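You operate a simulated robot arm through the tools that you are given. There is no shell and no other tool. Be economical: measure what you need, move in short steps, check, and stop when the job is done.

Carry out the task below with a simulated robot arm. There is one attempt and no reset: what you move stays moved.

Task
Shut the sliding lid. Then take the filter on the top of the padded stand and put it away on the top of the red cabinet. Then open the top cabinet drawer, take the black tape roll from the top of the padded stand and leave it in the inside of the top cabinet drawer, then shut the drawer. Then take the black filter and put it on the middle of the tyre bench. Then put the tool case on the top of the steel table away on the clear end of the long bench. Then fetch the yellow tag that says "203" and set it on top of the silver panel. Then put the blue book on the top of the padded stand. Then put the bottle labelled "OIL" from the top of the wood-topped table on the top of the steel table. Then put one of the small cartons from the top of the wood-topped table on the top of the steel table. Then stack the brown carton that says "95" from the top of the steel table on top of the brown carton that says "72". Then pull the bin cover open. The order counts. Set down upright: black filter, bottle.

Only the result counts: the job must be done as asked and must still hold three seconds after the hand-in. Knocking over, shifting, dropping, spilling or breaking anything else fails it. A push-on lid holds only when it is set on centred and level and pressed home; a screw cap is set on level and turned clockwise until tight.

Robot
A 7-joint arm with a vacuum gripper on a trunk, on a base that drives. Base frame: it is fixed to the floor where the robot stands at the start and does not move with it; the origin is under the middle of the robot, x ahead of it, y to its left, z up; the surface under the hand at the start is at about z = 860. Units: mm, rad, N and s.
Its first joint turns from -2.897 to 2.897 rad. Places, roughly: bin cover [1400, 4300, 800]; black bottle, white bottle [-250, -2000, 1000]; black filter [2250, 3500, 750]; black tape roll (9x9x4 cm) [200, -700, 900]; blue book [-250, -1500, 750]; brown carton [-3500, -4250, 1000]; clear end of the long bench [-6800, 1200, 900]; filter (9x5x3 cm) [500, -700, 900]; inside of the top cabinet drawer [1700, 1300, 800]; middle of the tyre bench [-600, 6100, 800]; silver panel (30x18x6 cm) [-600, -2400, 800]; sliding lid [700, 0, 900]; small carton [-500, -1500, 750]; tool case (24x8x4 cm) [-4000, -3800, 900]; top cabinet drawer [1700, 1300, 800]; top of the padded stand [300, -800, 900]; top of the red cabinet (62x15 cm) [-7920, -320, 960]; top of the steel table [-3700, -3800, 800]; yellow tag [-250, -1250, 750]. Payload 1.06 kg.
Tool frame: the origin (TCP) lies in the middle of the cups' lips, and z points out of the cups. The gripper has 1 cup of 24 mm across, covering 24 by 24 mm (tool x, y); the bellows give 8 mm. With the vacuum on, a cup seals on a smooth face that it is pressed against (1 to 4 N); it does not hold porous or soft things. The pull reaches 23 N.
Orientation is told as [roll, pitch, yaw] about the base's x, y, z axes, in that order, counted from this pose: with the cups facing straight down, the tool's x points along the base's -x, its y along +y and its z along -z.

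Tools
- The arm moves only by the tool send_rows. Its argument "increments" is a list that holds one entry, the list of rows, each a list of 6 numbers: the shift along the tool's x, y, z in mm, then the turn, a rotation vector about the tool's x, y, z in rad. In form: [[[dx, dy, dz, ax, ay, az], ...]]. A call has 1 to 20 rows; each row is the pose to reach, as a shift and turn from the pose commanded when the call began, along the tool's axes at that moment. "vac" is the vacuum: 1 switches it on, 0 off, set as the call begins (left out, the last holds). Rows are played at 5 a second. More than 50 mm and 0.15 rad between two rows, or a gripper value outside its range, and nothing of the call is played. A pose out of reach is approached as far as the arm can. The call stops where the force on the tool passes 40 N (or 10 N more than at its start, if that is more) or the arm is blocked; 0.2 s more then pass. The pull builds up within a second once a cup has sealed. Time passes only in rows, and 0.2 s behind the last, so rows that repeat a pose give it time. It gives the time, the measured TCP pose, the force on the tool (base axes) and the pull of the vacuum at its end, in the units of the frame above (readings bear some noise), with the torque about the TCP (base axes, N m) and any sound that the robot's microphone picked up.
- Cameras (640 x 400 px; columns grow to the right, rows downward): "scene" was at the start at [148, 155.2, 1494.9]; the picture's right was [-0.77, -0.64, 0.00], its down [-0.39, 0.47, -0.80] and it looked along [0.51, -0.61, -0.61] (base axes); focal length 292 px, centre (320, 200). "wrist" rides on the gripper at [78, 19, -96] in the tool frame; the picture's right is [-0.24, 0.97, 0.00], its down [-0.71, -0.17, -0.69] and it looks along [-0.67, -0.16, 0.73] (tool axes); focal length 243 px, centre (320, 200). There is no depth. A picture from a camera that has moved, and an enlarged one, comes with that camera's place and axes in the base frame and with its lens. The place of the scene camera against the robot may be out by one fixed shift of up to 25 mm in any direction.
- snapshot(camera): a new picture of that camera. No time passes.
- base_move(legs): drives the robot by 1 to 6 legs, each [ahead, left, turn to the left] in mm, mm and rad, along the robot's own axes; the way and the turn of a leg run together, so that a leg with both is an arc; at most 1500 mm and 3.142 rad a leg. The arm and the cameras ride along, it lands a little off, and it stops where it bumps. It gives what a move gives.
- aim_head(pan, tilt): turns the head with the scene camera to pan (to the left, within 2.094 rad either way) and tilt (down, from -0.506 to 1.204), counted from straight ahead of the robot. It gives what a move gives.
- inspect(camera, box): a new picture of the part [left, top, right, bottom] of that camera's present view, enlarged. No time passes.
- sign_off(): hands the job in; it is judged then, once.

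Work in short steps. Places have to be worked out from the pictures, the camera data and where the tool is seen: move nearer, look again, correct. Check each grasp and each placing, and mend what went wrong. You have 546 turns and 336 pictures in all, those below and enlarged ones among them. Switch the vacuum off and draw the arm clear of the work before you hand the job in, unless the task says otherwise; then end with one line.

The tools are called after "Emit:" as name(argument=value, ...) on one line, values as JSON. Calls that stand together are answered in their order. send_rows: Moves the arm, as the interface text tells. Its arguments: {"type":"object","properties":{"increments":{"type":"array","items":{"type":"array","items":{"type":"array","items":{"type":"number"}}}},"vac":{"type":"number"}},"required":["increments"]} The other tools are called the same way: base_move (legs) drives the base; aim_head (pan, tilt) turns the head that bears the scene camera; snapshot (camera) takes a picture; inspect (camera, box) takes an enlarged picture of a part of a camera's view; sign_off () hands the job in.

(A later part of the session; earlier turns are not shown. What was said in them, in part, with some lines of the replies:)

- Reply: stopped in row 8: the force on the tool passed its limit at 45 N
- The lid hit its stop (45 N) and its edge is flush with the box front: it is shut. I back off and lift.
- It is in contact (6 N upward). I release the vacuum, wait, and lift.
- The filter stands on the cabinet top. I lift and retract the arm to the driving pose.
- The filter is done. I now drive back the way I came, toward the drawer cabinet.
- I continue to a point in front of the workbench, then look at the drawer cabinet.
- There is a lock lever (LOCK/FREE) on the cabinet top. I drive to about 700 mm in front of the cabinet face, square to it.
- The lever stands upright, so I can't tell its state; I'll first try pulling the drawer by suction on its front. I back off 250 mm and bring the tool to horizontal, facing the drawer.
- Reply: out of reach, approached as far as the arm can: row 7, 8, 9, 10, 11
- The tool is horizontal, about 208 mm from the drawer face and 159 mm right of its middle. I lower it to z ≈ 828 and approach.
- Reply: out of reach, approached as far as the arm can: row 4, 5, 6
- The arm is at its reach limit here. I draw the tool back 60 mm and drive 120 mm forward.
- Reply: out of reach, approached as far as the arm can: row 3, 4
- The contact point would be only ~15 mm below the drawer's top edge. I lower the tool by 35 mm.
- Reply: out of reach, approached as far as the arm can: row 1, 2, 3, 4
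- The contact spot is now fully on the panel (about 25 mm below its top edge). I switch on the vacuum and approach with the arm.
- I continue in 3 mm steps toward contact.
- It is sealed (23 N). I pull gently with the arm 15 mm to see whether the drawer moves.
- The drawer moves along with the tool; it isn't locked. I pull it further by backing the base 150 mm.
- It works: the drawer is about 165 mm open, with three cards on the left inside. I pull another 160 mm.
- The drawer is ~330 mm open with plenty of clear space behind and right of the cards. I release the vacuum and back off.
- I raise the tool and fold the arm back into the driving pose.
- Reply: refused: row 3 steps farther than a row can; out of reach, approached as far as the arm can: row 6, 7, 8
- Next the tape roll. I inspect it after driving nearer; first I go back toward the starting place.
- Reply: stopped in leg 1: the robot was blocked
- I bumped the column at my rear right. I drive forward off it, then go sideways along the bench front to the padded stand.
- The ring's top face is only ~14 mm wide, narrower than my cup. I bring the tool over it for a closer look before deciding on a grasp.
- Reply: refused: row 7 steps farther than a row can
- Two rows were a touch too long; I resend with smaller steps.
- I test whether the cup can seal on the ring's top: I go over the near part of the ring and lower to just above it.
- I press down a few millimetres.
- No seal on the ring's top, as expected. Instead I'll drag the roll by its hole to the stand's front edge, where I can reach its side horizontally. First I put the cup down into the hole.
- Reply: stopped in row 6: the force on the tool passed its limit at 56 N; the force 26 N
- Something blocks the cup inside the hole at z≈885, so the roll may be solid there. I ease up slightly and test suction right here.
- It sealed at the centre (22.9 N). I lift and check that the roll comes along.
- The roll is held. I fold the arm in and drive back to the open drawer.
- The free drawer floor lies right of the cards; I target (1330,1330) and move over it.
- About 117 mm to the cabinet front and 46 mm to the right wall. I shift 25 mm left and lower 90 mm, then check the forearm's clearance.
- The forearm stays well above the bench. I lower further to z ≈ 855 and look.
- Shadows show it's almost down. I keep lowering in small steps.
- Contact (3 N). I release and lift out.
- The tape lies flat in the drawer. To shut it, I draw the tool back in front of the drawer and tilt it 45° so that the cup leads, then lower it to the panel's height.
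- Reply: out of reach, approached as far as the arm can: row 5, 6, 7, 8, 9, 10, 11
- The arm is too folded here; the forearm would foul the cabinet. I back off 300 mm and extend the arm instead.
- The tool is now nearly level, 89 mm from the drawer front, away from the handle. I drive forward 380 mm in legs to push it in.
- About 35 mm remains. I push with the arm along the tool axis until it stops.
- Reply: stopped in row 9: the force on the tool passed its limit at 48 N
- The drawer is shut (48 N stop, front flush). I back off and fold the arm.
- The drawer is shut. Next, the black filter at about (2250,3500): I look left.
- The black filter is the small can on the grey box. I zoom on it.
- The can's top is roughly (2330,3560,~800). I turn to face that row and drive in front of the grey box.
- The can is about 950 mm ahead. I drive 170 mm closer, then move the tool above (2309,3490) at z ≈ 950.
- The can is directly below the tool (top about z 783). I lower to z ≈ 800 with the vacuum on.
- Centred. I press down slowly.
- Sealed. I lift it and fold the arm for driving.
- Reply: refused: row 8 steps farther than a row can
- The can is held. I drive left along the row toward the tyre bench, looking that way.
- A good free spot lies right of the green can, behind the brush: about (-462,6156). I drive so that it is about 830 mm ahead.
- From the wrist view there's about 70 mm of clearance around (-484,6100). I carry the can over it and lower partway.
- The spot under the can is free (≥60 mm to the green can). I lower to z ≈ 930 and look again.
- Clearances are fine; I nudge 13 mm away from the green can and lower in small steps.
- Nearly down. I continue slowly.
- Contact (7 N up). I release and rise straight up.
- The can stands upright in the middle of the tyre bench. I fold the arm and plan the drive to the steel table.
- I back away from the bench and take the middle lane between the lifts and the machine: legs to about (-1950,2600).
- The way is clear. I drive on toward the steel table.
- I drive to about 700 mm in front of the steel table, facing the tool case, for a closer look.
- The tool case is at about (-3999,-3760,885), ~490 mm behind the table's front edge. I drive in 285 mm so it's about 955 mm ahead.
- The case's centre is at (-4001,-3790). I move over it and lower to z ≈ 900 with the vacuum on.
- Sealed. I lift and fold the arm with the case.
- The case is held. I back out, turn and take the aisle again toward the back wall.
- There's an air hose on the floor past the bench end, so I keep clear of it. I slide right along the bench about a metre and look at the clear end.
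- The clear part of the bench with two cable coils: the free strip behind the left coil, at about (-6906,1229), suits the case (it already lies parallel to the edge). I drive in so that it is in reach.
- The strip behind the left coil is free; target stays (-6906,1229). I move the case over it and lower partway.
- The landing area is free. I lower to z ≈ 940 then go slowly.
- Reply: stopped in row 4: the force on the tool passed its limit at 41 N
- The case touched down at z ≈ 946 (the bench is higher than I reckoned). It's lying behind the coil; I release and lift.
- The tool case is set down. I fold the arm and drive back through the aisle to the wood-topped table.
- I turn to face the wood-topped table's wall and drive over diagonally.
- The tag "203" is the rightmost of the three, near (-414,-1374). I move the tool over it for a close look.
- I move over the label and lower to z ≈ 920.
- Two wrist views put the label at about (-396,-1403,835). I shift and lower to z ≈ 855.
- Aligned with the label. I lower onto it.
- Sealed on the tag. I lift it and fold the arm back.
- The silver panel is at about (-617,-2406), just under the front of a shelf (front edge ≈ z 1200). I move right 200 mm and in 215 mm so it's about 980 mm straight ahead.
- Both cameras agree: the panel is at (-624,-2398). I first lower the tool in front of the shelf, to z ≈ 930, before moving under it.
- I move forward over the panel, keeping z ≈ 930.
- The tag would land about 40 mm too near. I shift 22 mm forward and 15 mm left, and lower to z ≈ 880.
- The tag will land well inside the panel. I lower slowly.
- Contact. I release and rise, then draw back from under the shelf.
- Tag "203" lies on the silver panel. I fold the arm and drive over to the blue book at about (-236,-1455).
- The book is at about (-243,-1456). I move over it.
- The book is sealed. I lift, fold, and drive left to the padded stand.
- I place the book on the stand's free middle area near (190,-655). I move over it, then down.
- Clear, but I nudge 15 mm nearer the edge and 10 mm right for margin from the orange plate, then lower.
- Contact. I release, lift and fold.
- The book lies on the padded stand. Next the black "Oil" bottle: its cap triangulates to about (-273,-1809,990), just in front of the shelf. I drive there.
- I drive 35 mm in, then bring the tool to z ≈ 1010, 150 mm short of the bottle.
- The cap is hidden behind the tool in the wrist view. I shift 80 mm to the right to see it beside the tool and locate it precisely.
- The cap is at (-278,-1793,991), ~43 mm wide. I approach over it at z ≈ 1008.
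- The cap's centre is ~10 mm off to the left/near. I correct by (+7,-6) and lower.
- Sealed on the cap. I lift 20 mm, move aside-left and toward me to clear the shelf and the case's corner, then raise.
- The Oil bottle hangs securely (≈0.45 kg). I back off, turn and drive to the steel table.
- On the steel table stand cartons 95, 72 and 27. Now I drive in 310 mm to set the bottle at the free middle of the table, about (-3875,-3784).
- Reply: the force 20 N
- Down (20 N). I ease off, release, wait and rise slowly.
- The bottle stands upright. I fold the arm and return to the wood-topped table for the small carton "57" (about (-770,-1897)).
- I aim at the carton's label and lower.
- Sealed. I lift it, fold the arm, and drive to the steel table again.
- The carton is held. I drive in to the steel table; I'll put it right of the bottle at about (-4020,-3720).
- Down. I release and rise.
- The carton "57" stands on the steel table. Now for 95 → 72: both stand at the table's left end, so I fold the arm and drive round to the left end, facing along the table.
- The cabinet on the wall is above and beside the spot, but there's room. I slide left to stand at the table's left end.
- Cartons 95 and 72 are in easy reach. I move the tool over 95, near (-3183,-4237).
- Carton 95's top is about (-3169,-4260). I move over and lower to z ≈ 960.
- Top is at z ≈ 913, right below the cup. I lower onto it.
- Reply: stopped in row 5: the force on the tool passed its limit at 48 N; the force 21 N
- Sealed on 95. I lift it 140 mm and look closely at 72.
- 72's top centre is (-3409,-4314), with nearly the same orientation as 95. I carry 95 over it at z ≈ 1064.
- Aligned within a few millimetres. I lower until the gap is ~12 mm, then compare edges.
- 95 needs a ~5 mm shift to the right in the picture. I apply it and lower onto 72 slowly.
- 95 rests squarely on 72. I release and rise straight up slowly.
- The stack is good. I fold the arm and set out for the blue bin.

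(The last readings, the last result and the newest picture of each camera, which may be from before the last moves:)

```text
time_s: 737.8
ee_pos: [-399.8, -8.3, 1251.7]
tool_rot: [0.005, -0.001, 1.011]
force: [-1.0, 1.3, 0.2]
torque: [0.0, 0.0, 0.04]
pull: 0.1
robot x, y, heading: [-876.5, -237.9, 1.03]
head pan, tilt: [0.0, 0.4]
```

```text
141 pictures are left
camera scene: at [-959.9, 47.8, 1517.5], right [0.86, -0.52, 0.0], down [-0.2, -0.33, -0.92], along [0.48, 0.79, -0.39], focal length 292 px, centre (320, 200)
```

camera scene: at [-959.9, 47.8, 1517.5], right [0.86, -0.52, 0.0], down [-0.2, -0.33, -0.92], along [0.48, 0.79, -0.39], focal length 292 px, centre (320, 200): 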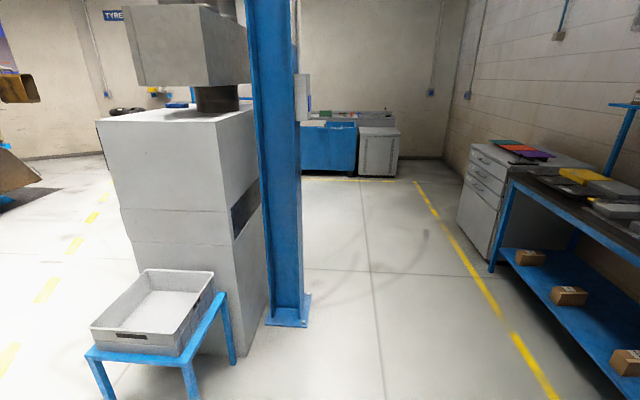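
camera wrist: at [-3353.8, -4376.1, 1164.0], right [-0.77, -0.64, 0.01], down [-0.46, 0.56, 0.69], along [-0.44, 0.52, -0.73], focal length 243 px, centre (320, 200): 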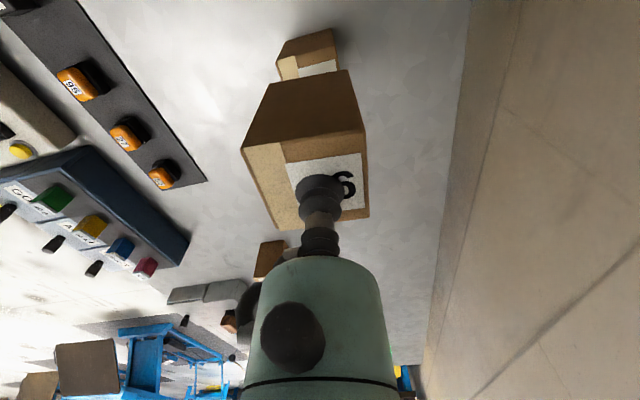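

Emit:
base_move(legs=[[0, 0, -0.203], [1000, 0, 0], [885, 0, 0], [0, 0, 0.508], [1285, 0, 0], [0, 0, -0.372]])

Emit:
aim_head(pan=0.0, tilt=0.4)

Emit:
snapshot(camera="scene")

```text
time_s: 756.6
ee_pos: [1234.0, 2543.8, 1251.5]
tool_rot: [0.005, -0.002, 0.917]
force: [-0.4, 0.1, -0.4]
torque: [-0.02, 0.01, -0.02]
pull: 0.0
robot x, y, heading: [737.1, 2359.8, 0.932]
head pan, tilt: [0.0, 0.4]
```

```text
time_s: 757.2
ee_pos: [1233.3, 2543.9, 1250.8]
tool_rot: [0.004, -0.003, 0.915]
force: [0.2, -0.5, -0.8]
torque: [-0.01, 0.02, 0.0]
pull: 0.2
robot x, y, heading: [740.2, 2359.6, 0.935]
head pan, tilt: [0.0, 0.4]
```

```text
140 pictures are left
camera scene: at [679.6, 2650.8, 1517.5], right [0.8, -0.6, 0.0], down [-0.23, -0.31, -0.92], along [0.55, 0.74, -0.39], focal length 292 px, centre (320, 200)
```

scene: 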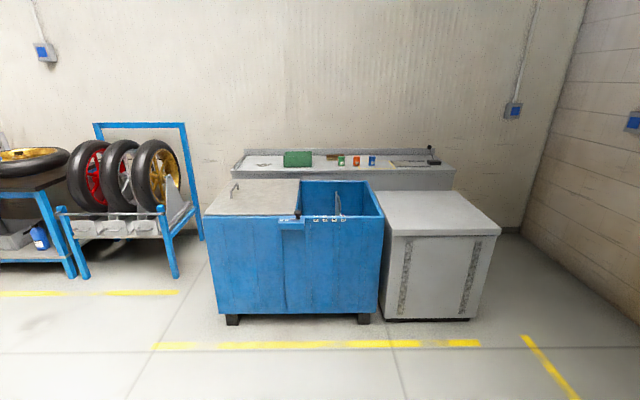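

Emit:
inspect(camera="scene", box=[190, 140, 400, 270])

```text
3.05 times, centred on (295, 205) of scene
camera zoom: at [679.6, 2650.8, 1517.5], right [0.8, -0.6, 0.0], down [-0.23, -0.31, -0.92], along [0.55, 0.74, -0.39], focal length 890 px, centre (396, 185)
```

zoom: 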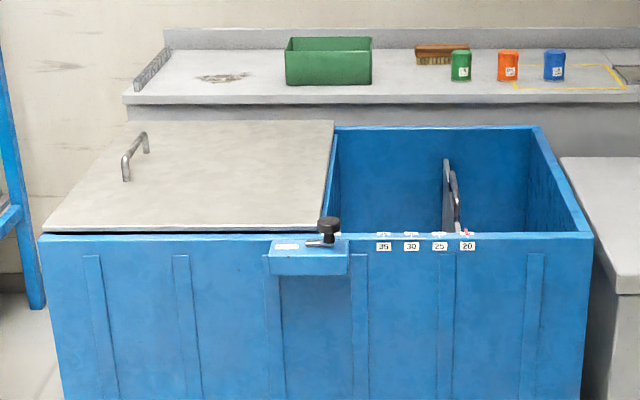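

The bin has a cover on its left half, with a handle at the left end and a black latch in the middle of the front. I drive closer.

Emit:
base_move(legs=[[930, 350, 0.02]])

Emit:
aim_head(pan=0.0, tilt=0.65)

Emit:
snapshot(camera="scene")

Emit:
snapshot(camera="wrist")

```text
time_s: 762.2
ee_pos: [1466.4, 3507.9, 1250.4]
tool_rot: [0.004, -0.002, 0.953]
force: [0.2, 0.2, 0.1]
torque: [-0.01, -0.02, -0.01]
pull: 0.1
robot x, y, heading: [978.5, 3309.2, 0.972]
head pan, tilt: [0.0, 0.4]
```

```text
time_s: 763.0
ee_pos: [1465.8, 3508.4, 1252.1]
tool_rot: [0.005, -0.002, 0.951]
force: [0.0, 0.1, -0.1]
torque: [0.0, 0.02, 0.01]
pull: 0.0
robot x, y, heading: [980.3, 3306.0, 0.968]
head pan, tilt: [0.0, 0.649]
```

```text
138 pictures are left
camera scene: at [906.9, 3591.3, 1495.1], right [0.82, -0.57, 0.0], down [-0.34, -0.5, -0.8], along [0.45, 0.66, -0.6], focal length 292 px, centre (320, 200)
```

scene: 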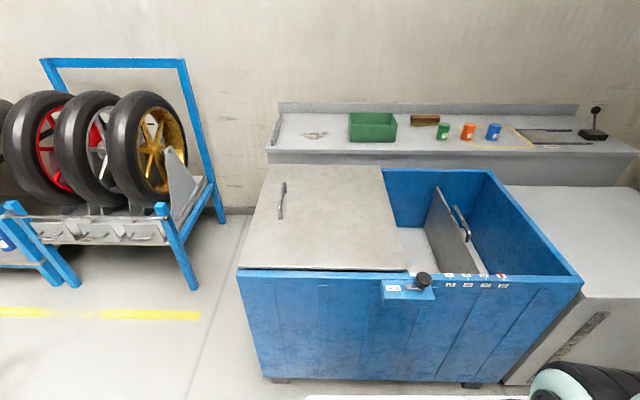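

```text
137 pictures are left
camera wrist: at [1406.1, 3454.2, 1348.3], right [-0.65, 0.76, 0.01], down [0.55, 0.47, 0.69], along [0.52, 0.45, -0.73], focal length 243 px, centre (320, 200)
```

wrist: 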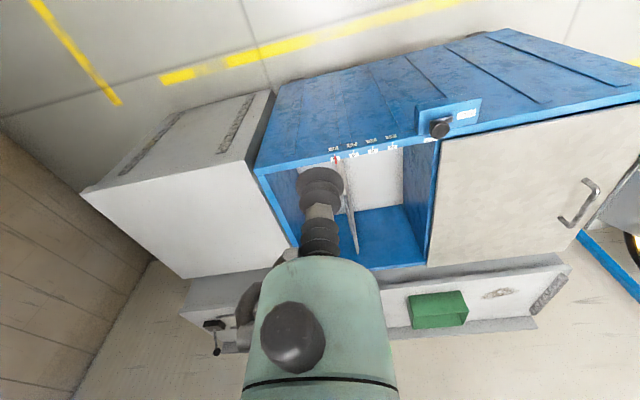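

Emit:
inspect(camera="scene", box=[360, 220, 540, 320])

Emit:
inspect(camera="wrist", box=[310, 80, 640, 280])

Emit:
inspect(camera="scene", box=[230, 150, 430, 290])

```text
3.56 times, centred on (450, 270) of scene
camera zoom: at [906.9, 3591.3, 1495.1], right [0.82, -0.57, 0.0], down [-0.34, -0.5, -0.8], along [0.45, 0.66, -0.6], focal length 1038 px, centre (-142, -49)
```

zoom: 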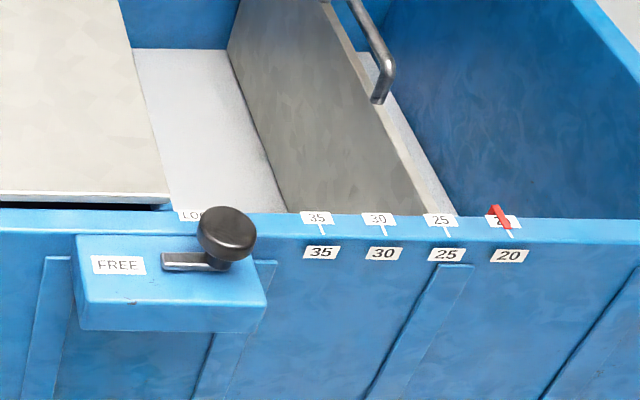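

```text
1.94 times, centred on (475, 180) of wrist
camera zoom: at [1406.1, 3454.2, 1348.3], right [-0.65, 0.76, 0.01], down [0.55, 0.47, 0.69], along [0.52, 0.45, -0.73], focal length 470 px, centre (19, 239)
```

zoom: 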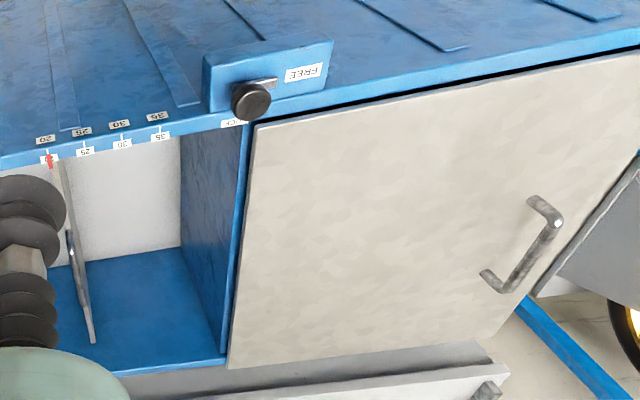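

```text
2.86 times, centred on (330, 220) of scene
camera zoom: at [906.9, 3591.3, 1495.1], right [0.82, -0.57, 0.0], down [-0.34, -0.5, -0.8], along [0.45, 0.66, -0.6], focal length 834 px, centre (291, 143)
```

zoom: 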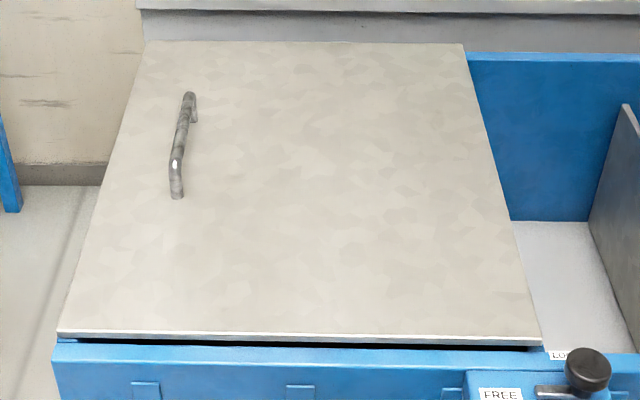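

The latch lever leans toward LOCK, with FREE on its left; I must push it left first. I bring the tool above the right of the knob for a better look.

Emit:
send_rows(increments=[[[-26, 16, 25, 0, 0, 0], [-51, 32, 50, 0, 0, 0], [-77, 48, 75, 0, 0, 0], [-103, 64, 100, 0, 0, 0], [-128, 80, 125, 0, 0, 0], [-154, 96, 150, 0, 0, 0], [-180, 112, 180, 0, 0, 0], [-206, 128, 210, 0, 0, 0], [-231, 144, 245, 0, 0, 0], [-257, 160, 280, 0, 0, 0]]])

Emit:
snapshot(camera="wrist")

Emit:
inspect(camera="scene", box=[360, 200, 520, 320])

```text
time_s: 765.2
ee_pos: [1487.1, 3811.7, 972.5]
tool_rot: [0.004, -0.002, 0.949]
force: [0.2, 0.1, 0.2]
torque: [0.06, -0.08, 0.0]
pull: 0.1
robot x, y, heading: [979.3, 3307.4, 0.966]
head pan, tilt: [0.0, 0.649]
```

```text
133 pictures are left
camera wrist: at [1426.2, 3757.5, 1068.2], right [-0.65, 0.76, 0.01], down [0.55, 0.47, 0.69], along [0.52, 0.45, -0.73], focal length 243 px, centre (320, 200)
```

wrist: 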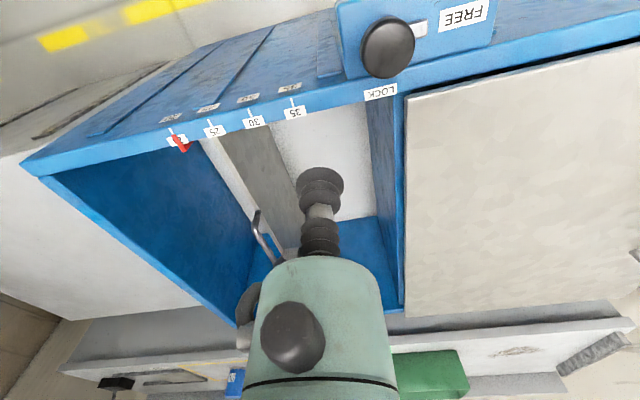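

```text
3.33 times, centred on (440, 260) of scene
camera zoom: at [906.7, 3590.7, 1495.1], right [0.82, -0.57, 0.0], down [-0.34, -0.5, -0.8], along [0.45, 0.66, -0.6], focal length 973 px, centre (-80, 0)
```

zoom: 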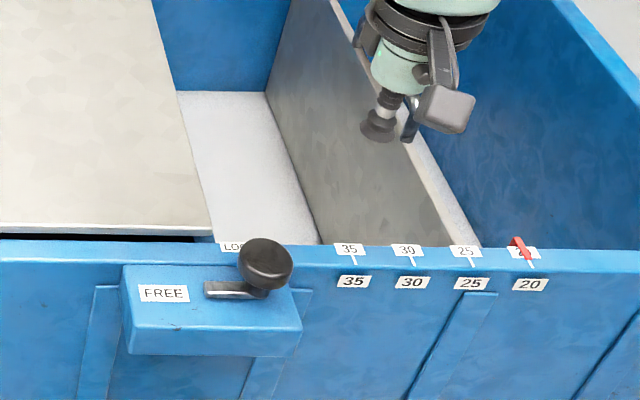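

The knob is at about (1426,3832,838). I lower the tool just to its right, to z ≈ 812.

Emit:
send_rows(increments=[[[19, 8, 30, 0, 0, 0], [19, 8, 70, 0, 0, 0], [19, 8, 110, 0, 0, 0], [19, 8, 145, 0, 0, 0], [19, 8, 158, 0, 0, 0]]])

Emit:
inspect(camera="scene", box=[360, 200, 520, 320])

Emit:
snapshot(camera="wrist")

```text
time_s: 766.4
ee_pos: [1466.8, 3800.6, 816.5]
tool_rot: [0.005, -0.002, 0.951]
force: [-0.2, -0.5, 0.5]
torque: [0.01, 0.0, 0.01]
pull: 0.0
robot x, y, heading: [982.6, 3303.3, 0.963]
head pan, tilt: [0.0, 0.649]
```

```text
3.33 times, centred on (440, 260) of scene
camera zoom: at [906.8, 3591.2, 1495.0], right [0.82, -0.57, 0.0], down [-0.34, -0.5, -0.8], along [0.45, 0.66, -0.6], focal length 973 px, centre (-80, 0)
```

zoom: 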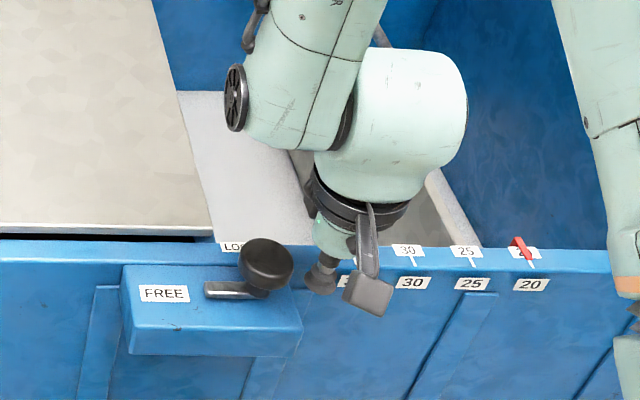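

```text
130 pictures are left
camera wrist: at [1406.4, 3748.0, 913.2], right [-0.65, 0.76, 0.01], down [0.55, 0.47, 0.69], along [0.52, 0.45, -0.73], focal length 243 px, centre (320, 200)
```

wrist: 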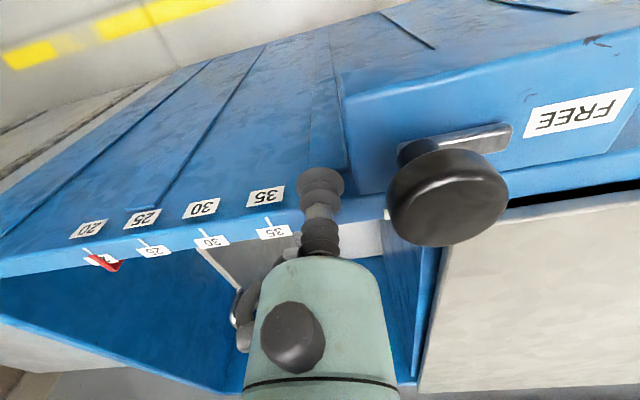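

Clear view: the lever sits at the LOCK end of its slot and FREE is on the far side. I push the knob left (+y of the tool).

Emit:
send_rows(increments=[[[0, 8, 0, 0, 0, 0], [0, 16, 0, 0, 0, 0], [0, 24, 0, 0, 0, 0], [0, 32, 0, 0, 0, 0], [0, 40, 0, 0, 0, 0], [0, 48, 0, 0, 0, 0], [0, 56, 0, 0, 0, 0]]])

Emit:
snapshot(camera="wrist")

```text
time_s: 767.4
ee_pos: [1446.8, 3812.9, 815.5]
tool_rot: [0.0, -0.002, 0.94]
force: [7.5, -3.8, -0.3]
torque: [0.11, 0.17, -0.02]
pull: 0.1
robot x, y, heading: [981.7, 3308.2, 0.965]
head pan, tilt: [0.0, 0.649]
stopped in row 5: the force on the tool passed its limit at 48 N (the readings are from after the stop); the commanded pose is now the measured one
```

```text
129 pictures are left
camera wrist: at [1386.0, 3761.1, 912.3], right [-0.64, 0.76, 0.0], down [0.55, 0.47, 0.69], along [0.53, 0.44, -0.73], focal length 243 px, centre (320, 200)
```

wrist: 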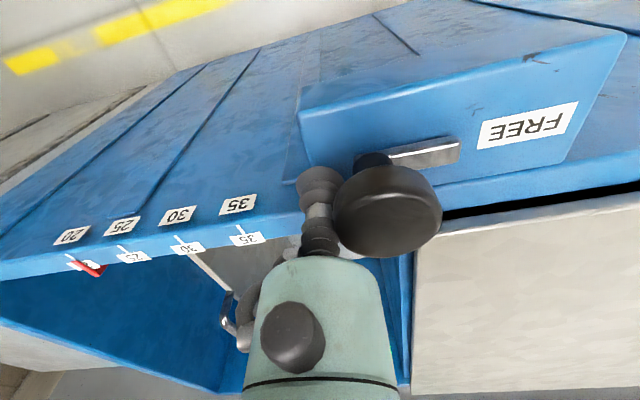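

It's blocked at 48 N and the knob hasn't moved. I back off and look closely at how the lever works.

Emit:
send_rows(increments=[[[0, -10, 0, 0, 0, 0], [0, -25, 0, 0, 0, 0], [0, -40, 0, 0, 0, 0]]])

Emit:
inspect(camera="wrist", box=[340, 60, 640, 260])

Emit:
inspect(camera="scene", box=[370, 255, 460, 315])

```text
time_s: 768.2
ee_pos: [1479.1, 3791.0, 815.2]
tool_rot: [-0.002, -0.002, 0.942]
force: [-1.2, -0.1, -0.7]
torque: [0.0, 0.0, 0.0]
pull: 0.0
robot x, y, heading: [982.5, 3308.0, 0.964]
head pan, tilt: [0.0, 0.649]
```

```text
2.00 times, centred on (490, 160) of wrist
camera zoom: at [1418.2, 3738.4, 912.3], right [-0.65, 0.76, 0.0], down [0.55, 0.47, 0.69], along [0.52, 0.44, -0.73], focal length 485 px, centre (-20, 280)
```

zoom: 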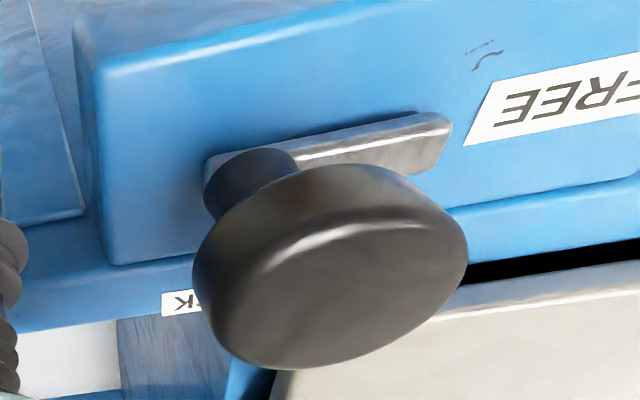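

```text
6.67 times, centred on (415, 285) of scene
camera zoom: at [907.2, 3591.2, 1495.0], right [0.82, -0.57, 0.0], down [-0.34, -0.5, -0.8], along [0.45, 0.66, -0.6], focal length 1946 px, centre (-313, -367)
```

zoom: 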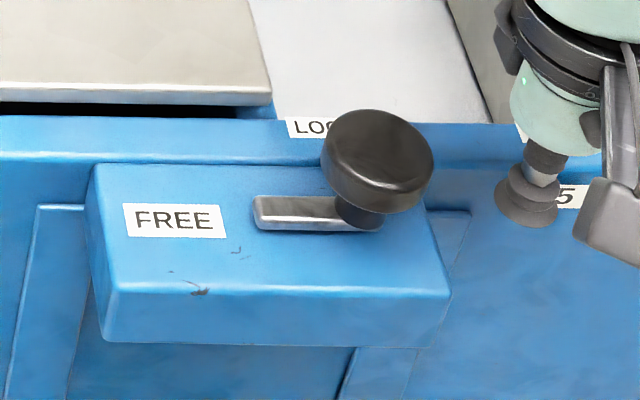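

Now it's clear: a short horizontal lever whose pivot is at its left end, pointing right; pushing along it can't move it. First I test, gently and with suction only, whether the cover is already free. I raise the tool and reposition the base in front of the cover.

Emit:
send_rows(increments=[[[0, -10, -45, 0, 0, 0], [20, -30, -85, 0, 0, 0], [50, -50, -115, 0, 0, 0], [80, -70, -145, 0, 0, 0], [110, -90, -175, 0, 0, 0], [140, -110, -205, 0, 0, 0], [170, -125, -240, 0, 0, 0], [200, -135, -275, 0, 0, 0]]])

Emit:
base_move(legs=[[0, 330, 0], [170, 0, 0]])

Emit:
aim_head(pan=0.0, tilt=0.75)

Emit:
snapshot(camera="scene")

Emit:
snapshot(camera="wrist")

```text
time_s: 770.0
ee_pos: [1469.6, 3546.5, 1091.2]
tool_rot: [-0.001, 0.001, 0.942]
force: [0.1, -0.5, 0.6]
torque: [-0.04, 0.0, 0.01]
pull: 0.1
robot x, y, heading: [978.8, 3308.5, 0.968]
head pan, tilt: [0.0, 0.649]
```

```text
time_s: 773.3
ee_pos: [1292.7, 3876.7, 1090.1]
tool_rot: [-0.001, -0.002, 0.946]
force: [-1.2, 0.7, -0.1]
torque: [-0.01, 0.0, -0.02]
pull: 0.2
robot x, y, heading: [801.3, 3636.8, 0.97]
head pan, tilt: [0.0, 0.649]
```

```text
time_s: 774.0
ee_pos: [1293.1, 3876.8, 1090.0]
tool_rot: [-0.003, 0.0, 0.946]
force: [-0.3, 0.0, 0.0]
torque: [0.02, -0.03, 0.04]
pull: 0.1
robot x, y, heading: [803.4, 3633.8, 0.976]
head pan, tilt: [0.0, 0.75]
```

```text
126 pictures are left
camera scene: at [728.1, 3915.6, 1486.5], right [0.83, -0.56, 0.0], down [-0.38, -0.56, -0.73], along [0.41, 0.6, -0.68], focal length 292 px, centre (320, 200)
```

scene: 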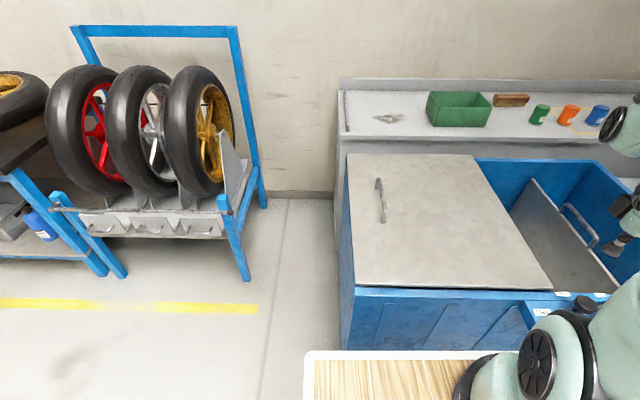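

```text
125 pictures are left
camera wrist: at [1231.0, 3824.1, 1187.5], right [-0.65, 0.76, 0.0], down [0.55, 0.47, 0.69], along [0.52, 0.45, -0.73], focal length 243 px, centre (320, 200)
```

wrist: 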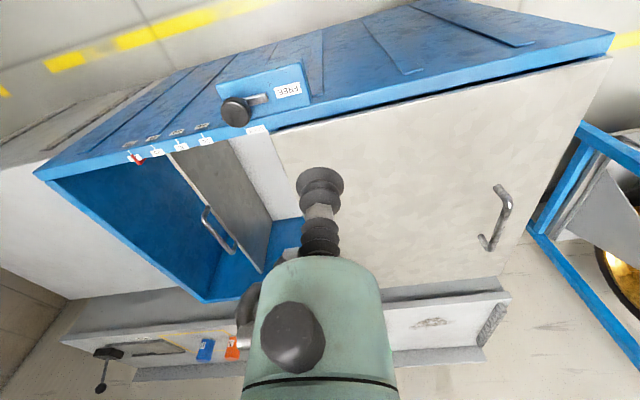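

I move over the cover, about 210 mm from its left edge, to z ≈ 880.

Emit:
send_rows(increments=[[[-32, 20, 10, 0, 0, 0], [-64, 39, 25, 0, 0, 0], [-95, 59, 45, 0, 0, 0], [-127, 79, 65, 0, 0, 0], [-159, 98, 88, 0, 0, 0], [-191, 118, 112, 0, 0, 0], [-223, 138, 136, 0, 0, 0], [-254, 158, 160, 0, 0, 0], [-286, 177, 185, 0, 0, 0], [-318, 197, 210, 0, 0, 0]]], vac=1)

Emit:
snapshot(camera="wrist")

Emit:
snapshot(camera="scene")

```text
time_s: 776.1
ee_pos: [1318.5, 4249.6, 883.0]
tool_rot: [-0.003, -0.002, 0.945]
force: [0.4, -0.4, -0.6]
torque: [0.01, 0.02, 0.01]
pull: 0.2
robot x, y, heading: [805.7, 3634.1, 0.973]
head pan, tilt: [0.0, 0.75]
```

```text
124 pictures are left
camera wrist: at [1256.6, 4196.3, 978.3], right [-0.65, 0.76, 0.0], down [0.55, 0.47, 0.69], along [0.52, 0.45, -0.73], focal length 243 px, centre (320, 200)
```

wrist: 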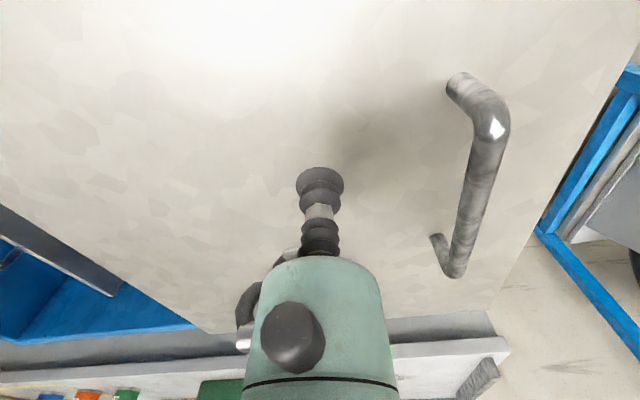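

```text
123 pictures are left
camera scene: at [728.0, 3915.2, 1486.5], right [0.83, -0.56, 0.0], down [-0.38, -0.56, -0.73], along [0.41, 0.6, -0.68], focal length 292 px, centre (320, 200)
```

scene: 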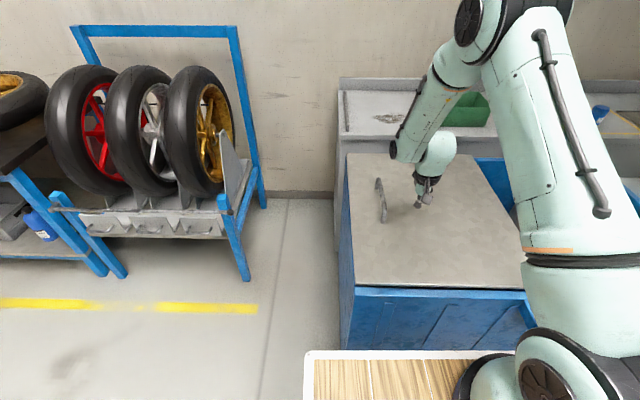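

I lower onto the cover in steps.

Emit:
send_rows(increments=[[[0, 0, 20, 0, 0, 0], [0, 0, 40, 0, 0, 0], [0, 0, 50, 0, 0, 0], [0, 0, 56, 0, 0, 0], [0, 0, 60, 0, 0, 0]]])

Emit:
snapshot(camera="wrist")

```text
time_s: 777.4
ee_pos: [1319.3, 4251.1, 819.9]
tool_rot: [-0.001, -0.001, 0.945]
force: [0.3, 0.7, 0.0]
torque: [-0.02, -0.01, 0.01]
pull: 0.1
robot x, y, heading: [805.9, 3633.1, 0.969]
head pan, tilt: [0.0, 0.75]
```

```text
122 pictures are left
camera wrist: at [1257.3, 4197.0, 916.5], right [-0.65, 0.76, 0.0], down [0.55, 0.47, 0.69], along [0.52, 0.45, -0.73], focal length 243 px, centre (320, 200)
```

wrist: 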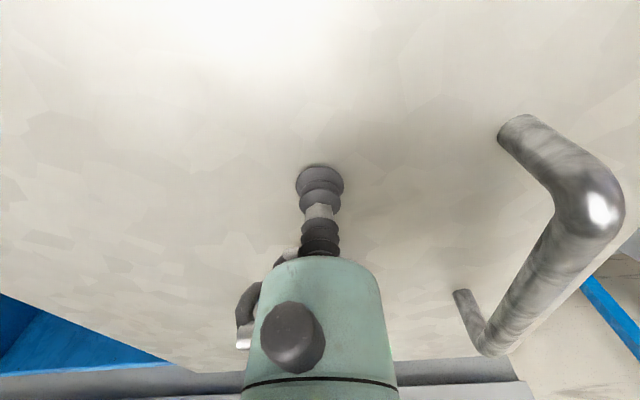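

Emit:
send_rows(increments=[[[0, 0, 3, 0, 0, 0], [0, 0, 6, 0, 0, 0], [0, 0, 8, 0, 0, 0], [0, 0, 8, 0, 0, 0]]])

```text
time_s: 778.4
ee_pos: [1318.4, 4249.9, 813.1]
tool_rot: [-0.002, -0.003, 0.945]
force: [-7.3, -8.9, 10.0]
torque: [0.11, -0.06, 0.03]
pull: 23.2
robot x, y, heading: [803.4, 3633.3, 0.971]
head pan, tilt: [0.0, 0.75]
```

Sealed on the cover. I try a gentle 12 mm drag to the left.

Emit:
send_rows(increments=[[[0, 0, -3, 0, 0, 0], [0, 3, -3, 0, 0, 0], [0, 6, -3, 0, 0, 0], [0, 9, -3, 0, 0, 0], [0, 12, -3, 0, 0, 0], [0, 12, -3, 0, 0, 0]]])

Emit:
snapshot(camera="wrist")

```text
time_s: 779.8
ee_pos: [1310.3, 4257.6, 816.0]
tool_rot: [-0.003, -0.001, 0.945]
force: [7.8, -4.3, 2.6]
torque: [0.03, 0.03, -0.03]
pull: 22.6
robot x, y, heading: [806.6, 3635.9, 0.968]
head pan, tilt: [0.0, 0.75]
```

```text
121 pictures are left
camera wrist: at [1249.2, 4204.8, 912.6], right [-0.65, 0.76, 0.0], down [0.55, 0.47, 0.69], along [0.52, 0.45, -0.73], focal length 243 px, centre (320, 200)
```

wrist: 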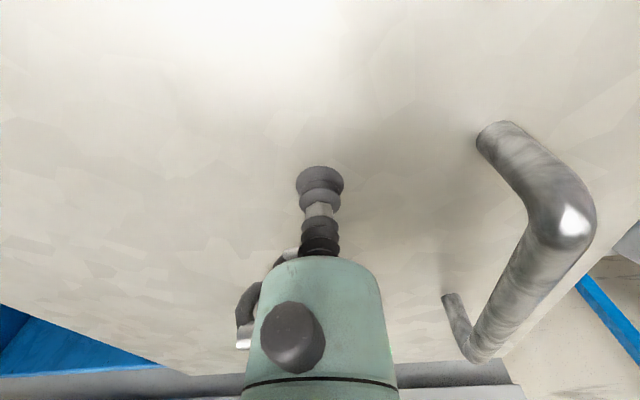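

The cover stayed put with ~9 N sideways. I try the other way and then a slight lift.

Emit:
send_rows(increments=[[[0, -6, 0, 0, 0, 0], [0, -12, 0, 0, 0, 0], [0, -18, 0, 0, 0, 0], [0, -24, 0, 0, 0, 0], [0, -24, 0, 0, 0, 0]]])

Emit:
send_rows(increments=[[[0, 12, 0, 0, 0, 0], [0, 12, -3, 0, 0, 0], [0, 12, -6, 0, 0, 0], [0, 12, -9, 0, 0, 0], [0, 12, -12, 0, 0, 0], [0, 12, -12, 0, 0, 0]]])

Emit:
snapshot(camera="wrist")

```text
time_s: 781.0
ee_pos: [1328.1, 4244.2, 814.0]
tool_rot: [-0.003, 0.0, 0.945]
force: [4.8, 9.9, 5.8]
torque: [-0.04, 0.06, 0.0]
pull: 23.1
robot x, y, heading: [805.0, 3633.7, 0.97]
head pan, tilt: [0.0, 0.75]
```

```text
time_s: 782.4
ee_pos: [1318.7, 4250.9, 827.3]
tool_rot: [-0.002, -0.002, 0.946]
force: [0.3, -0.6, -0.1]
torque: [-0.01, -0.03, 0.0]
pull: 0.0
robot x, y, heading: [806.4, 3635.0, 0.974]
head pan, tilt: [0.0, 0.75]
```

```text
120 pictures are left
camera wrist: at [1257.4, 4197.8, 924.8], right [-0.65, 0.76, 0.0], down [0.55, 0.47, 0.69], along [0.52, 0.45, -0.73], focal length 243 px, centre (320, 200)
```

wrist: 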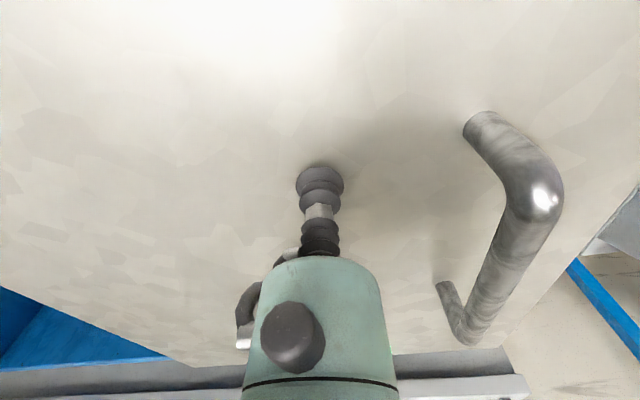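

The handle now looks nearer: the cover may have slid to the right by ~12 mm. I compare with the scene view.

Emit:
inspect(camera="scene", box=[330, 140, 450, 300])

```text
2.50 times, centred on (390, 220) of scene
camera zoom: at [728.0, 3915.6, 1486.4], right [0.83, -0.56, 0.0], down [-0.38, -0.56, -0.73], along [0.41, 0.6, -0.68], focal length 730 px, centre (145, 150)
```

zoom: 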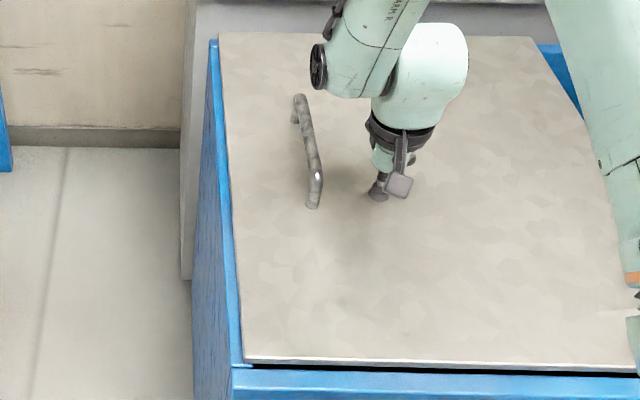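

Yes: the cover has slid ~12 mm to the right (the left rim now shows), so it opens rightward and isn't locked. I'll push its handle from the left side. I go over to the handle's left.

Emit:
send_rows(increments=[[[0, 0, -40, 0, 0, 0], [0, 0, -85, 0, 0, 0], [-18, 32, -90, 0, 0, 0], [-38, 68, -90, 0, 0, 0], [-58, 104, -90, 0, 0, 0], [-78, 140, -90, 0, 0, 0], [-78, 145, -60, 0, 0, 0], [-78, 145, -20, 0, 0, 0], [-78, 145, -2, 0, 0, 0]]], vac=0)

Emit:
snapshot(camera="wrist")

Emit:
inspect(camera="scene", box=[330, 140, 450, 300])

```text
time_s: 784.4
ee_pos: [1248.2, 4399.2, 830.6]
tool_rot: [-0.002, 0.0, 0.947]
force: [-0.4, -0.5, 0.3]
torque: [0.0, 0.01, 0.01]
pull: 0.0
robot x, y, heading: [805.7, 3632.1, 0.971]
head pan, tilt: [0.0, 0.75]
```

```text
118 pictures are left
camera wrist: at [1187.2, 4345.5, 927.2], right [-0.65, 0.76, 0.0], down [0.55, 0.47, 0.69], along [0.52, 0.45, -0.73], focal length 243 px, centre (320, 200)
```

wrist: 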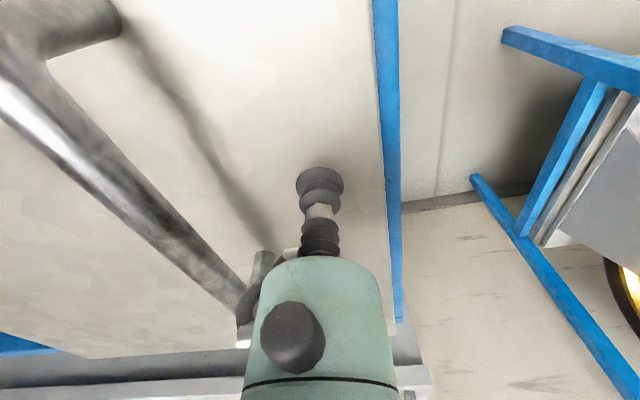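

```text
2.50 times, centred on (390, 220) of scene
camera zoom: at [727.9, 3915.5, 1486.4], right [0.83, -0.56, 0.0], down [-0.38, -0.56, -0.73], along [0.41, 0.6, -0.68], focal length 730 px, centre (145, 150)
```

zoom: 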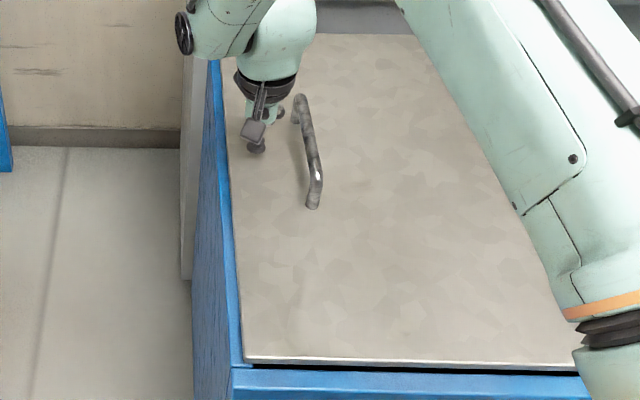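

Well placed beside the handle's middle. I push right slowly.

Emit:
send_rows(increments=[[[0, -10, 0, 0, 0, 0], [0, -20, 0, 0, 0, 0], [0, -30, 0, 0, 0, 0], [0, -38, 0, 0, 0, 0], [0, -46, 0, 0, 0, 0], [0, -54, 0, 0, 0, 0], [0, -62, 0, 0, 0, 0], [0, -70, 0, 0, 0, 0], [0, -78, 0, 0, 0, 0], [0, -86, 0, 0, 0, 0], [0, -94, 0, 0, 0, 0], [0, -102, 0, 0, 0, 0]]])

Emit:
snapshot(camera="scene")

```text
time_s: 787.0
ee_pos: [1330.2, 4338.2, 829.9]
tool_rot: [-0.001, -0.001, 0.946]
force: [-0.3, 1.5, -0.2]
torque: [-0.04, -0.02, -0.04]
pull: 0.1
robot x, y, heading: [803.0, 3629.9, 0.971]
head pan, tilt: [0.0, 0.75]
```

```text
116 pictures are left
camera scene: at [728.0, 3915.7, 1486.4], right [0.83, -0.56, 0.0], down [-0.38, -0.56, -0.73], along [0.41, 0.6, -0.68], focal length 292 px, centre (320, 200)
```

scene: 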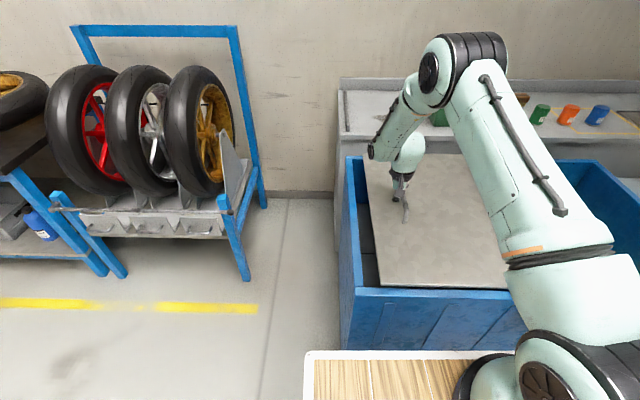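

It slides freely (≈1.5 N) and the left compartment opens. I continue.

Emit:
send_rows(increments=[[[0, -10, 0, 0, 0, 0], [0, -20, 0, 0, 0, 0], [0, -30, 0, 0, 0, 0], [0, -40, 0, 0, 0, 0], [0, -50, 0, 0, 0, 0], [0, -60, 0, 0, 0, 0], [0, -70, 0, 0, 0, 0], [0, -80, 0, 0, 0, 0], [0, -90, 0, 0, 0, 0], [0, -100, 0, 0, 0, 0], [0, -110, 0, 0, 0, 0], [0, -120, 0, 0, 0, 0], [0, -130, 0, 0, 0, 0], [0, -140, 0, 0, 0, 0], [0, -150, 0, 0, 0, 0]]])

Emit:
snapshot(camera="scene")

Emit:
snapshot(camera="wrist")

```text
time_s: 790.1
ee_pos: [1452.8, 4251.2, 829.3]
tool_rot: [-0.003, -0.002, 0.945]
force: [0.3, 0.0, -0.1]
torque: [-0.04, -0.03, 0.04]
pull: 0.0
robot x, y, heading: [805.2, 3635.1, 0.973]
head pan, tilt: [0.0, 0.75]
```

```text
115 pictures are left
camera scene: at [728.0, 3915.6, 1486.4], right [0.83, -0.56, 0.0], down [-0.38, -0.56, -0.73], along [0.41, 0.6, -0.68], focal length 292 px, centre (320, 200)
```

scene: 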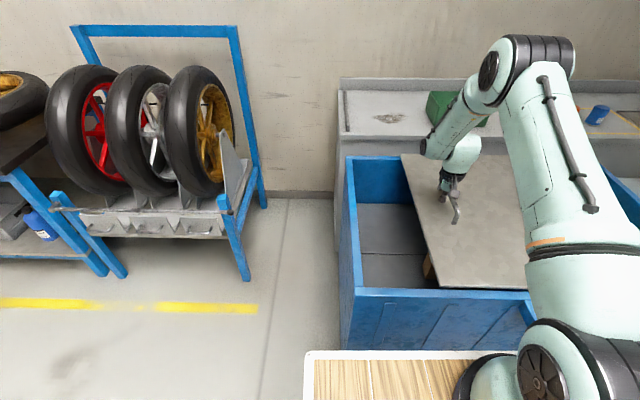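

```text
114 pictures are left
camera wrist: at [1390.8, 4198.2, 926.9], right [-0.65, 0.76, 0.0], down [0.55, 0.47, 0.69], along [0.52, 0.45, -0.73], focal length 243 px, centre (320, 200)
```

wrist: 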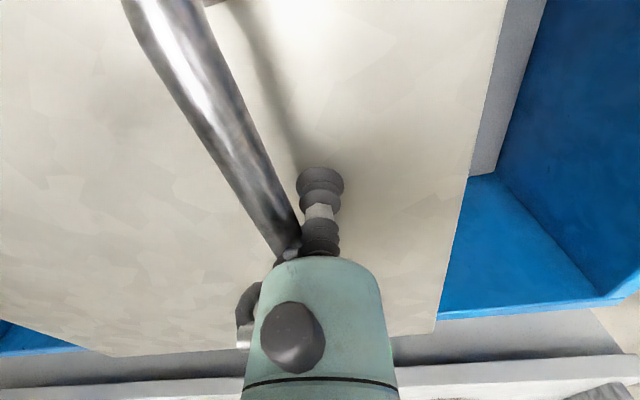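

About 215 mm open already. I slide the contact point 25 mm nearer to me along the handle and push on by moving the base right 200 mm.

Emit:
send_rows(increments=[[[12, 3, 0, 0, 0, 0], [28, 3, 0, 0, 0, 0], [40, 3, 0, 0, 0, 0]]])

Emit:
base_move(legs=[[0, -100, 0], [0, -100, 0]])

Emit:
snapshot(camera="scene")

Emit:
snapshot(camera="wrist")

```text
time_s: 791.0
ee_pos: [1425.6, 4220.7, 829.1]
tool_rot: [-0.002, -0.001, 0.946]
force: [-0.4, -0.5, -0.3]
torque: [0.0, 0.0, 0.03]
pull: 0.0
robot x, y, heading: [808.3, 3636.9, 0.973]
head pan, tilt: [0.0, 0.75]
```

```text
time_s: 792.9
ee_pos: [1590.5, 4108.6, 829.7]
tool_rot: [-0.003, -0.002, 0.948]
force: [-0.7, 0.3, 0.4]
torque: [-0.02, -0.01, -0.03]
pull: 0.1
robot x, y, heading: [976.7, 3520.0, 0.974]
head pan, tilt: [0.0, 0.75]
```

```text
113 pictures are left
camera scene: at [893.7, 3802.3, 1486.4], right [0.83, -0.56, 0.0], down [-0.38, -0.56, -0.73], along [0.41, 0.6, -0.68], focal length 292 px, centre (320, 200)
```

scene: 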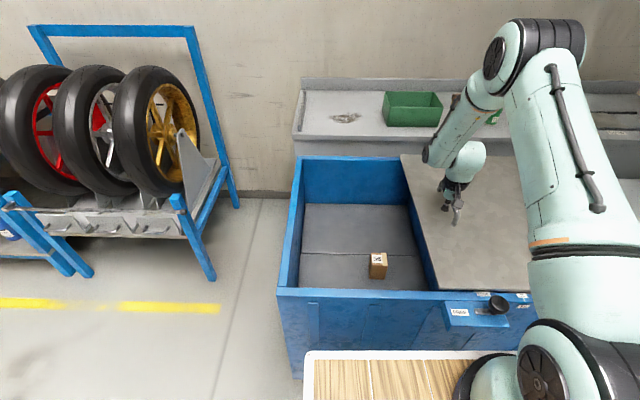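

```text
112 pictures are left
camera wrist: at [1529.9, 4055.5, 927.2], right [-0.65, 0.76, 0.0], down [0.55, 0.47, 0.69], along [0.52, 0.45, -0.73], focal length 243 px, centre (320, 200)
```

wrist: 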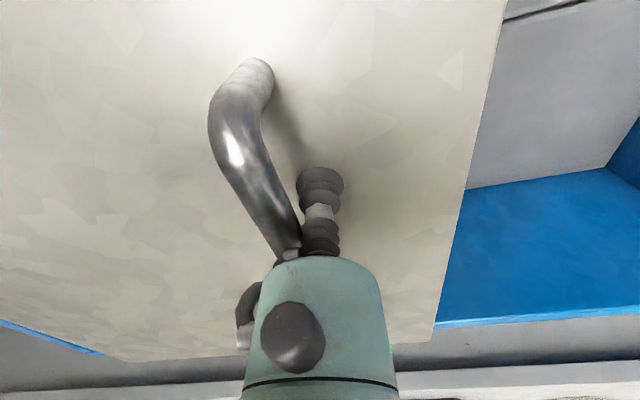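

The left compartment is nearly fully open. I push the rest with the arm until it stops.

Emit:
send_rows(increments=[[[0, -8, 0, 0, 0, 0], [0, -16, 0, 0, 0, 0], [0, -24, 0, 0, 0, 0], [0, -32, 0, 0, 0, 0], [0, -40, 0, 0, 0, 0], [0, -48, 0, 0, 0, 0], [0, -56, 0, 0, 0, 0], [0, -64, 0, 0, 0, 0], [0, -72, 0, 0, 0, 0], [0, -80, 0, 0, 0, 0], [0, -88, 0, 0, 0, 0], [0, -96, 0, 0, 0, 0], [0, -104, 0, 0, 0, 0], [0, -112, 0, 0, 0, 0], [0, -120, 0, 0, 0, 0]]])

Emit:
snapshot(camera="scene")

```text
time_s: 794.6
ee_pos: [1630.2, 4079.4, 827.9]
tool_rot: [0.006, 0.002, 0.955]
force: [-6.4, 2.7, 1.3]
torque: [-0.06, -0.22, -0.01]
pull: 0.1
robot x, y, heading: [970.2, 3520.4, 0.975]
head pan, tilt: [0.0, 0.75]
stopped in row 8: the force on the tool passed its limit at 47 N (the readings are from after the stop); the commanded pose is now the measured one
```

```text
111 pictures are left
camera scene: at [892.7, 3802.3, 1486.4], right [0.83, -0.56, 0.0], down [-0.38, -0.56, -0.73], along [0.41, 0.61, -0.68], focal length 292 px, centre (320, 200)
```

scene: 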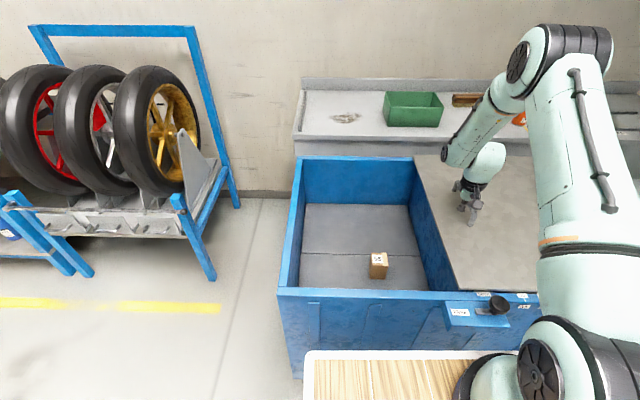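

It hit its stop (47 N): the left compartment is fully open. I back the tool off, raise it and fold clear.

Emit:
send_rows(increments=[[[0, 10, 0, 0, 0, 0], [0, 25, 0, 0, 0, 0], [0, 25, -40, 0, 0, 0], [0, 25, -85, 0, 0, 0], [0, 25, -130, 0, 0, 0], [20, 15, -170, 0, 0, 0], [50, 0, -205, 0, 0, 0], [80, -20, -240, 0, 0, 0], [115, -40, -270, 0, 0, 0], [150, -60, -300, 0, 0, 0], [185, -80, -325, 0, 0, 0], [220, -100, -345, 0, 0, 0], [258, -110, -365, 0, 0, 0]]], vac=0)

Emit:
base_move(legs=[[-300, 0, 0]])

Emit:
aim_head(pan=0.0, tilt=0.6)

Emit:
snapshot(camera="scene")

```text
refused: row 8 steps farther than a row can; nothing moved
```

```text
time_s: 796.6
ee_pos: [1458.0, 3825.4, 829.8]
tool_rot: [0.006, 0.002, 0.956]
force: [0.1, -0.1, -0.5]
torque: [0.01, -0.01, -0.01]
pull: 0.0
robot x, y, heading: [798.5, 3266.2, 0.975]
head pan, tilt: [0.0, 0.75]
```

```text
time_s: 797.3
ee_pos: [1459.0, 3825.8, 829.3]
tool_rot: [0.008, 0.002, 0.957]
force: [0.9, 0.6, 0.0]
torque: [0.02, 0.06, 0.0]
pull: 0.0
robot x, y, heading: [797.4, 3267.2, 0.975]
head pan, tilt: [0.0, 0.6]
```

```text
110 pictures are left
camera scene: at [723.9, 3552.8, 1499.3], right [0.83, -0.56, 0.0], down [-0.32, -0.47, -0.82], along [0.46, 0.68, -0.57], focal length 292 px, centre (320, 200)
```

scene: 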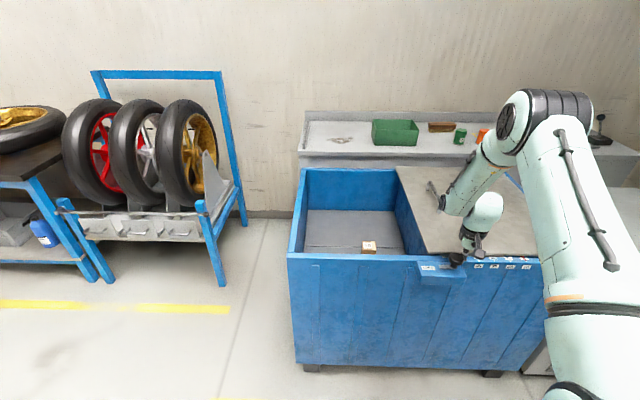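

The arm rows were refused while the base backed off, so the tool is low beside the latch knob. There's no contact force. I raise it straight up and check.

Emit:
send_rows(increments=[[[0, -3, -30, 0, 0, 0], [0, -5, -70, 0, 0, 0], [0, -5, -115, 0, 0, 0], [0, -5, -160, 0, 0, 0], [10, -15, -200, 0, 0, 0], [30, -30, -235, 0, 0, 0], [50, -45, -270, 0, 0, 0], [75, -60, -305, 0, 0, 0], [100, -75, -340, 0, 0, 0], [130, -90, -370, 0, 0, 0], [165, -105, -390, 0, 0, 0], [200, -120, -400, 0, 0, 0]]], vac=0)

Emit:
snapshot(camera="scene")

Emit:
snapshot(camera="wrist")

```text
time_s: 799.9
ee_pos: [1443.2, 3591.6, 1226.0]
tool_rot: [0.008, 0.003, 0.956]
force: [0.8, 0.1, 0.0]
torque: [-0.02, 0.01, 0.01]
pull: 0.1
robot x, y, heading: [800.1, 3266.3, 0.977]
head pan, tilt: [0.0, 0.6]
```

```text
109 pictures are left
camera scene: at [724.0, 3553.1, 1499.3], right [0.83, -0.56, 0.0], down [-0.32, -0.47, -0.82], along [0.46, 0.68, -0.57], focal length 292 px, centre (320, 200)
```

scene: 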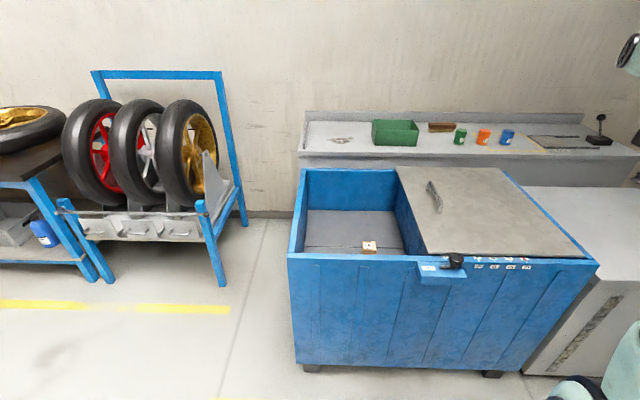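

```text
108 pictures are left
camera wrist: at [1384.3, 3538.5, 1323.6], right [-0.66, 0.75, 0.01], down [0.55, 0.48, 0.68], along [0.51, 0.45, -0.73], focal length 243 px, centre (320, 200)
```

wrist: 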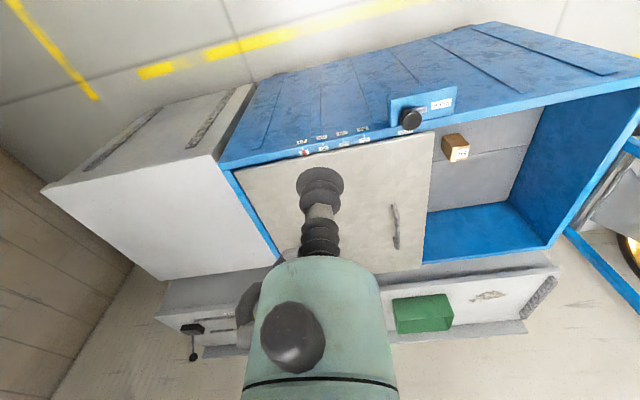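

The cover is fully open over the right half, the vacuum is off and the arm is clear. I hand the job in.

Emit:
sign_off()

```text
The job is handed in.
```

I did all eleven steps in the order given, switched the vacuum off, drew the arm clear and handed the job in; two placements were beside the exact spot, because things already stood there. The black filter is about 100 mm from the middle of the tyre bench. The tool case lies just behind a cable coil on the clear end of the long bench.
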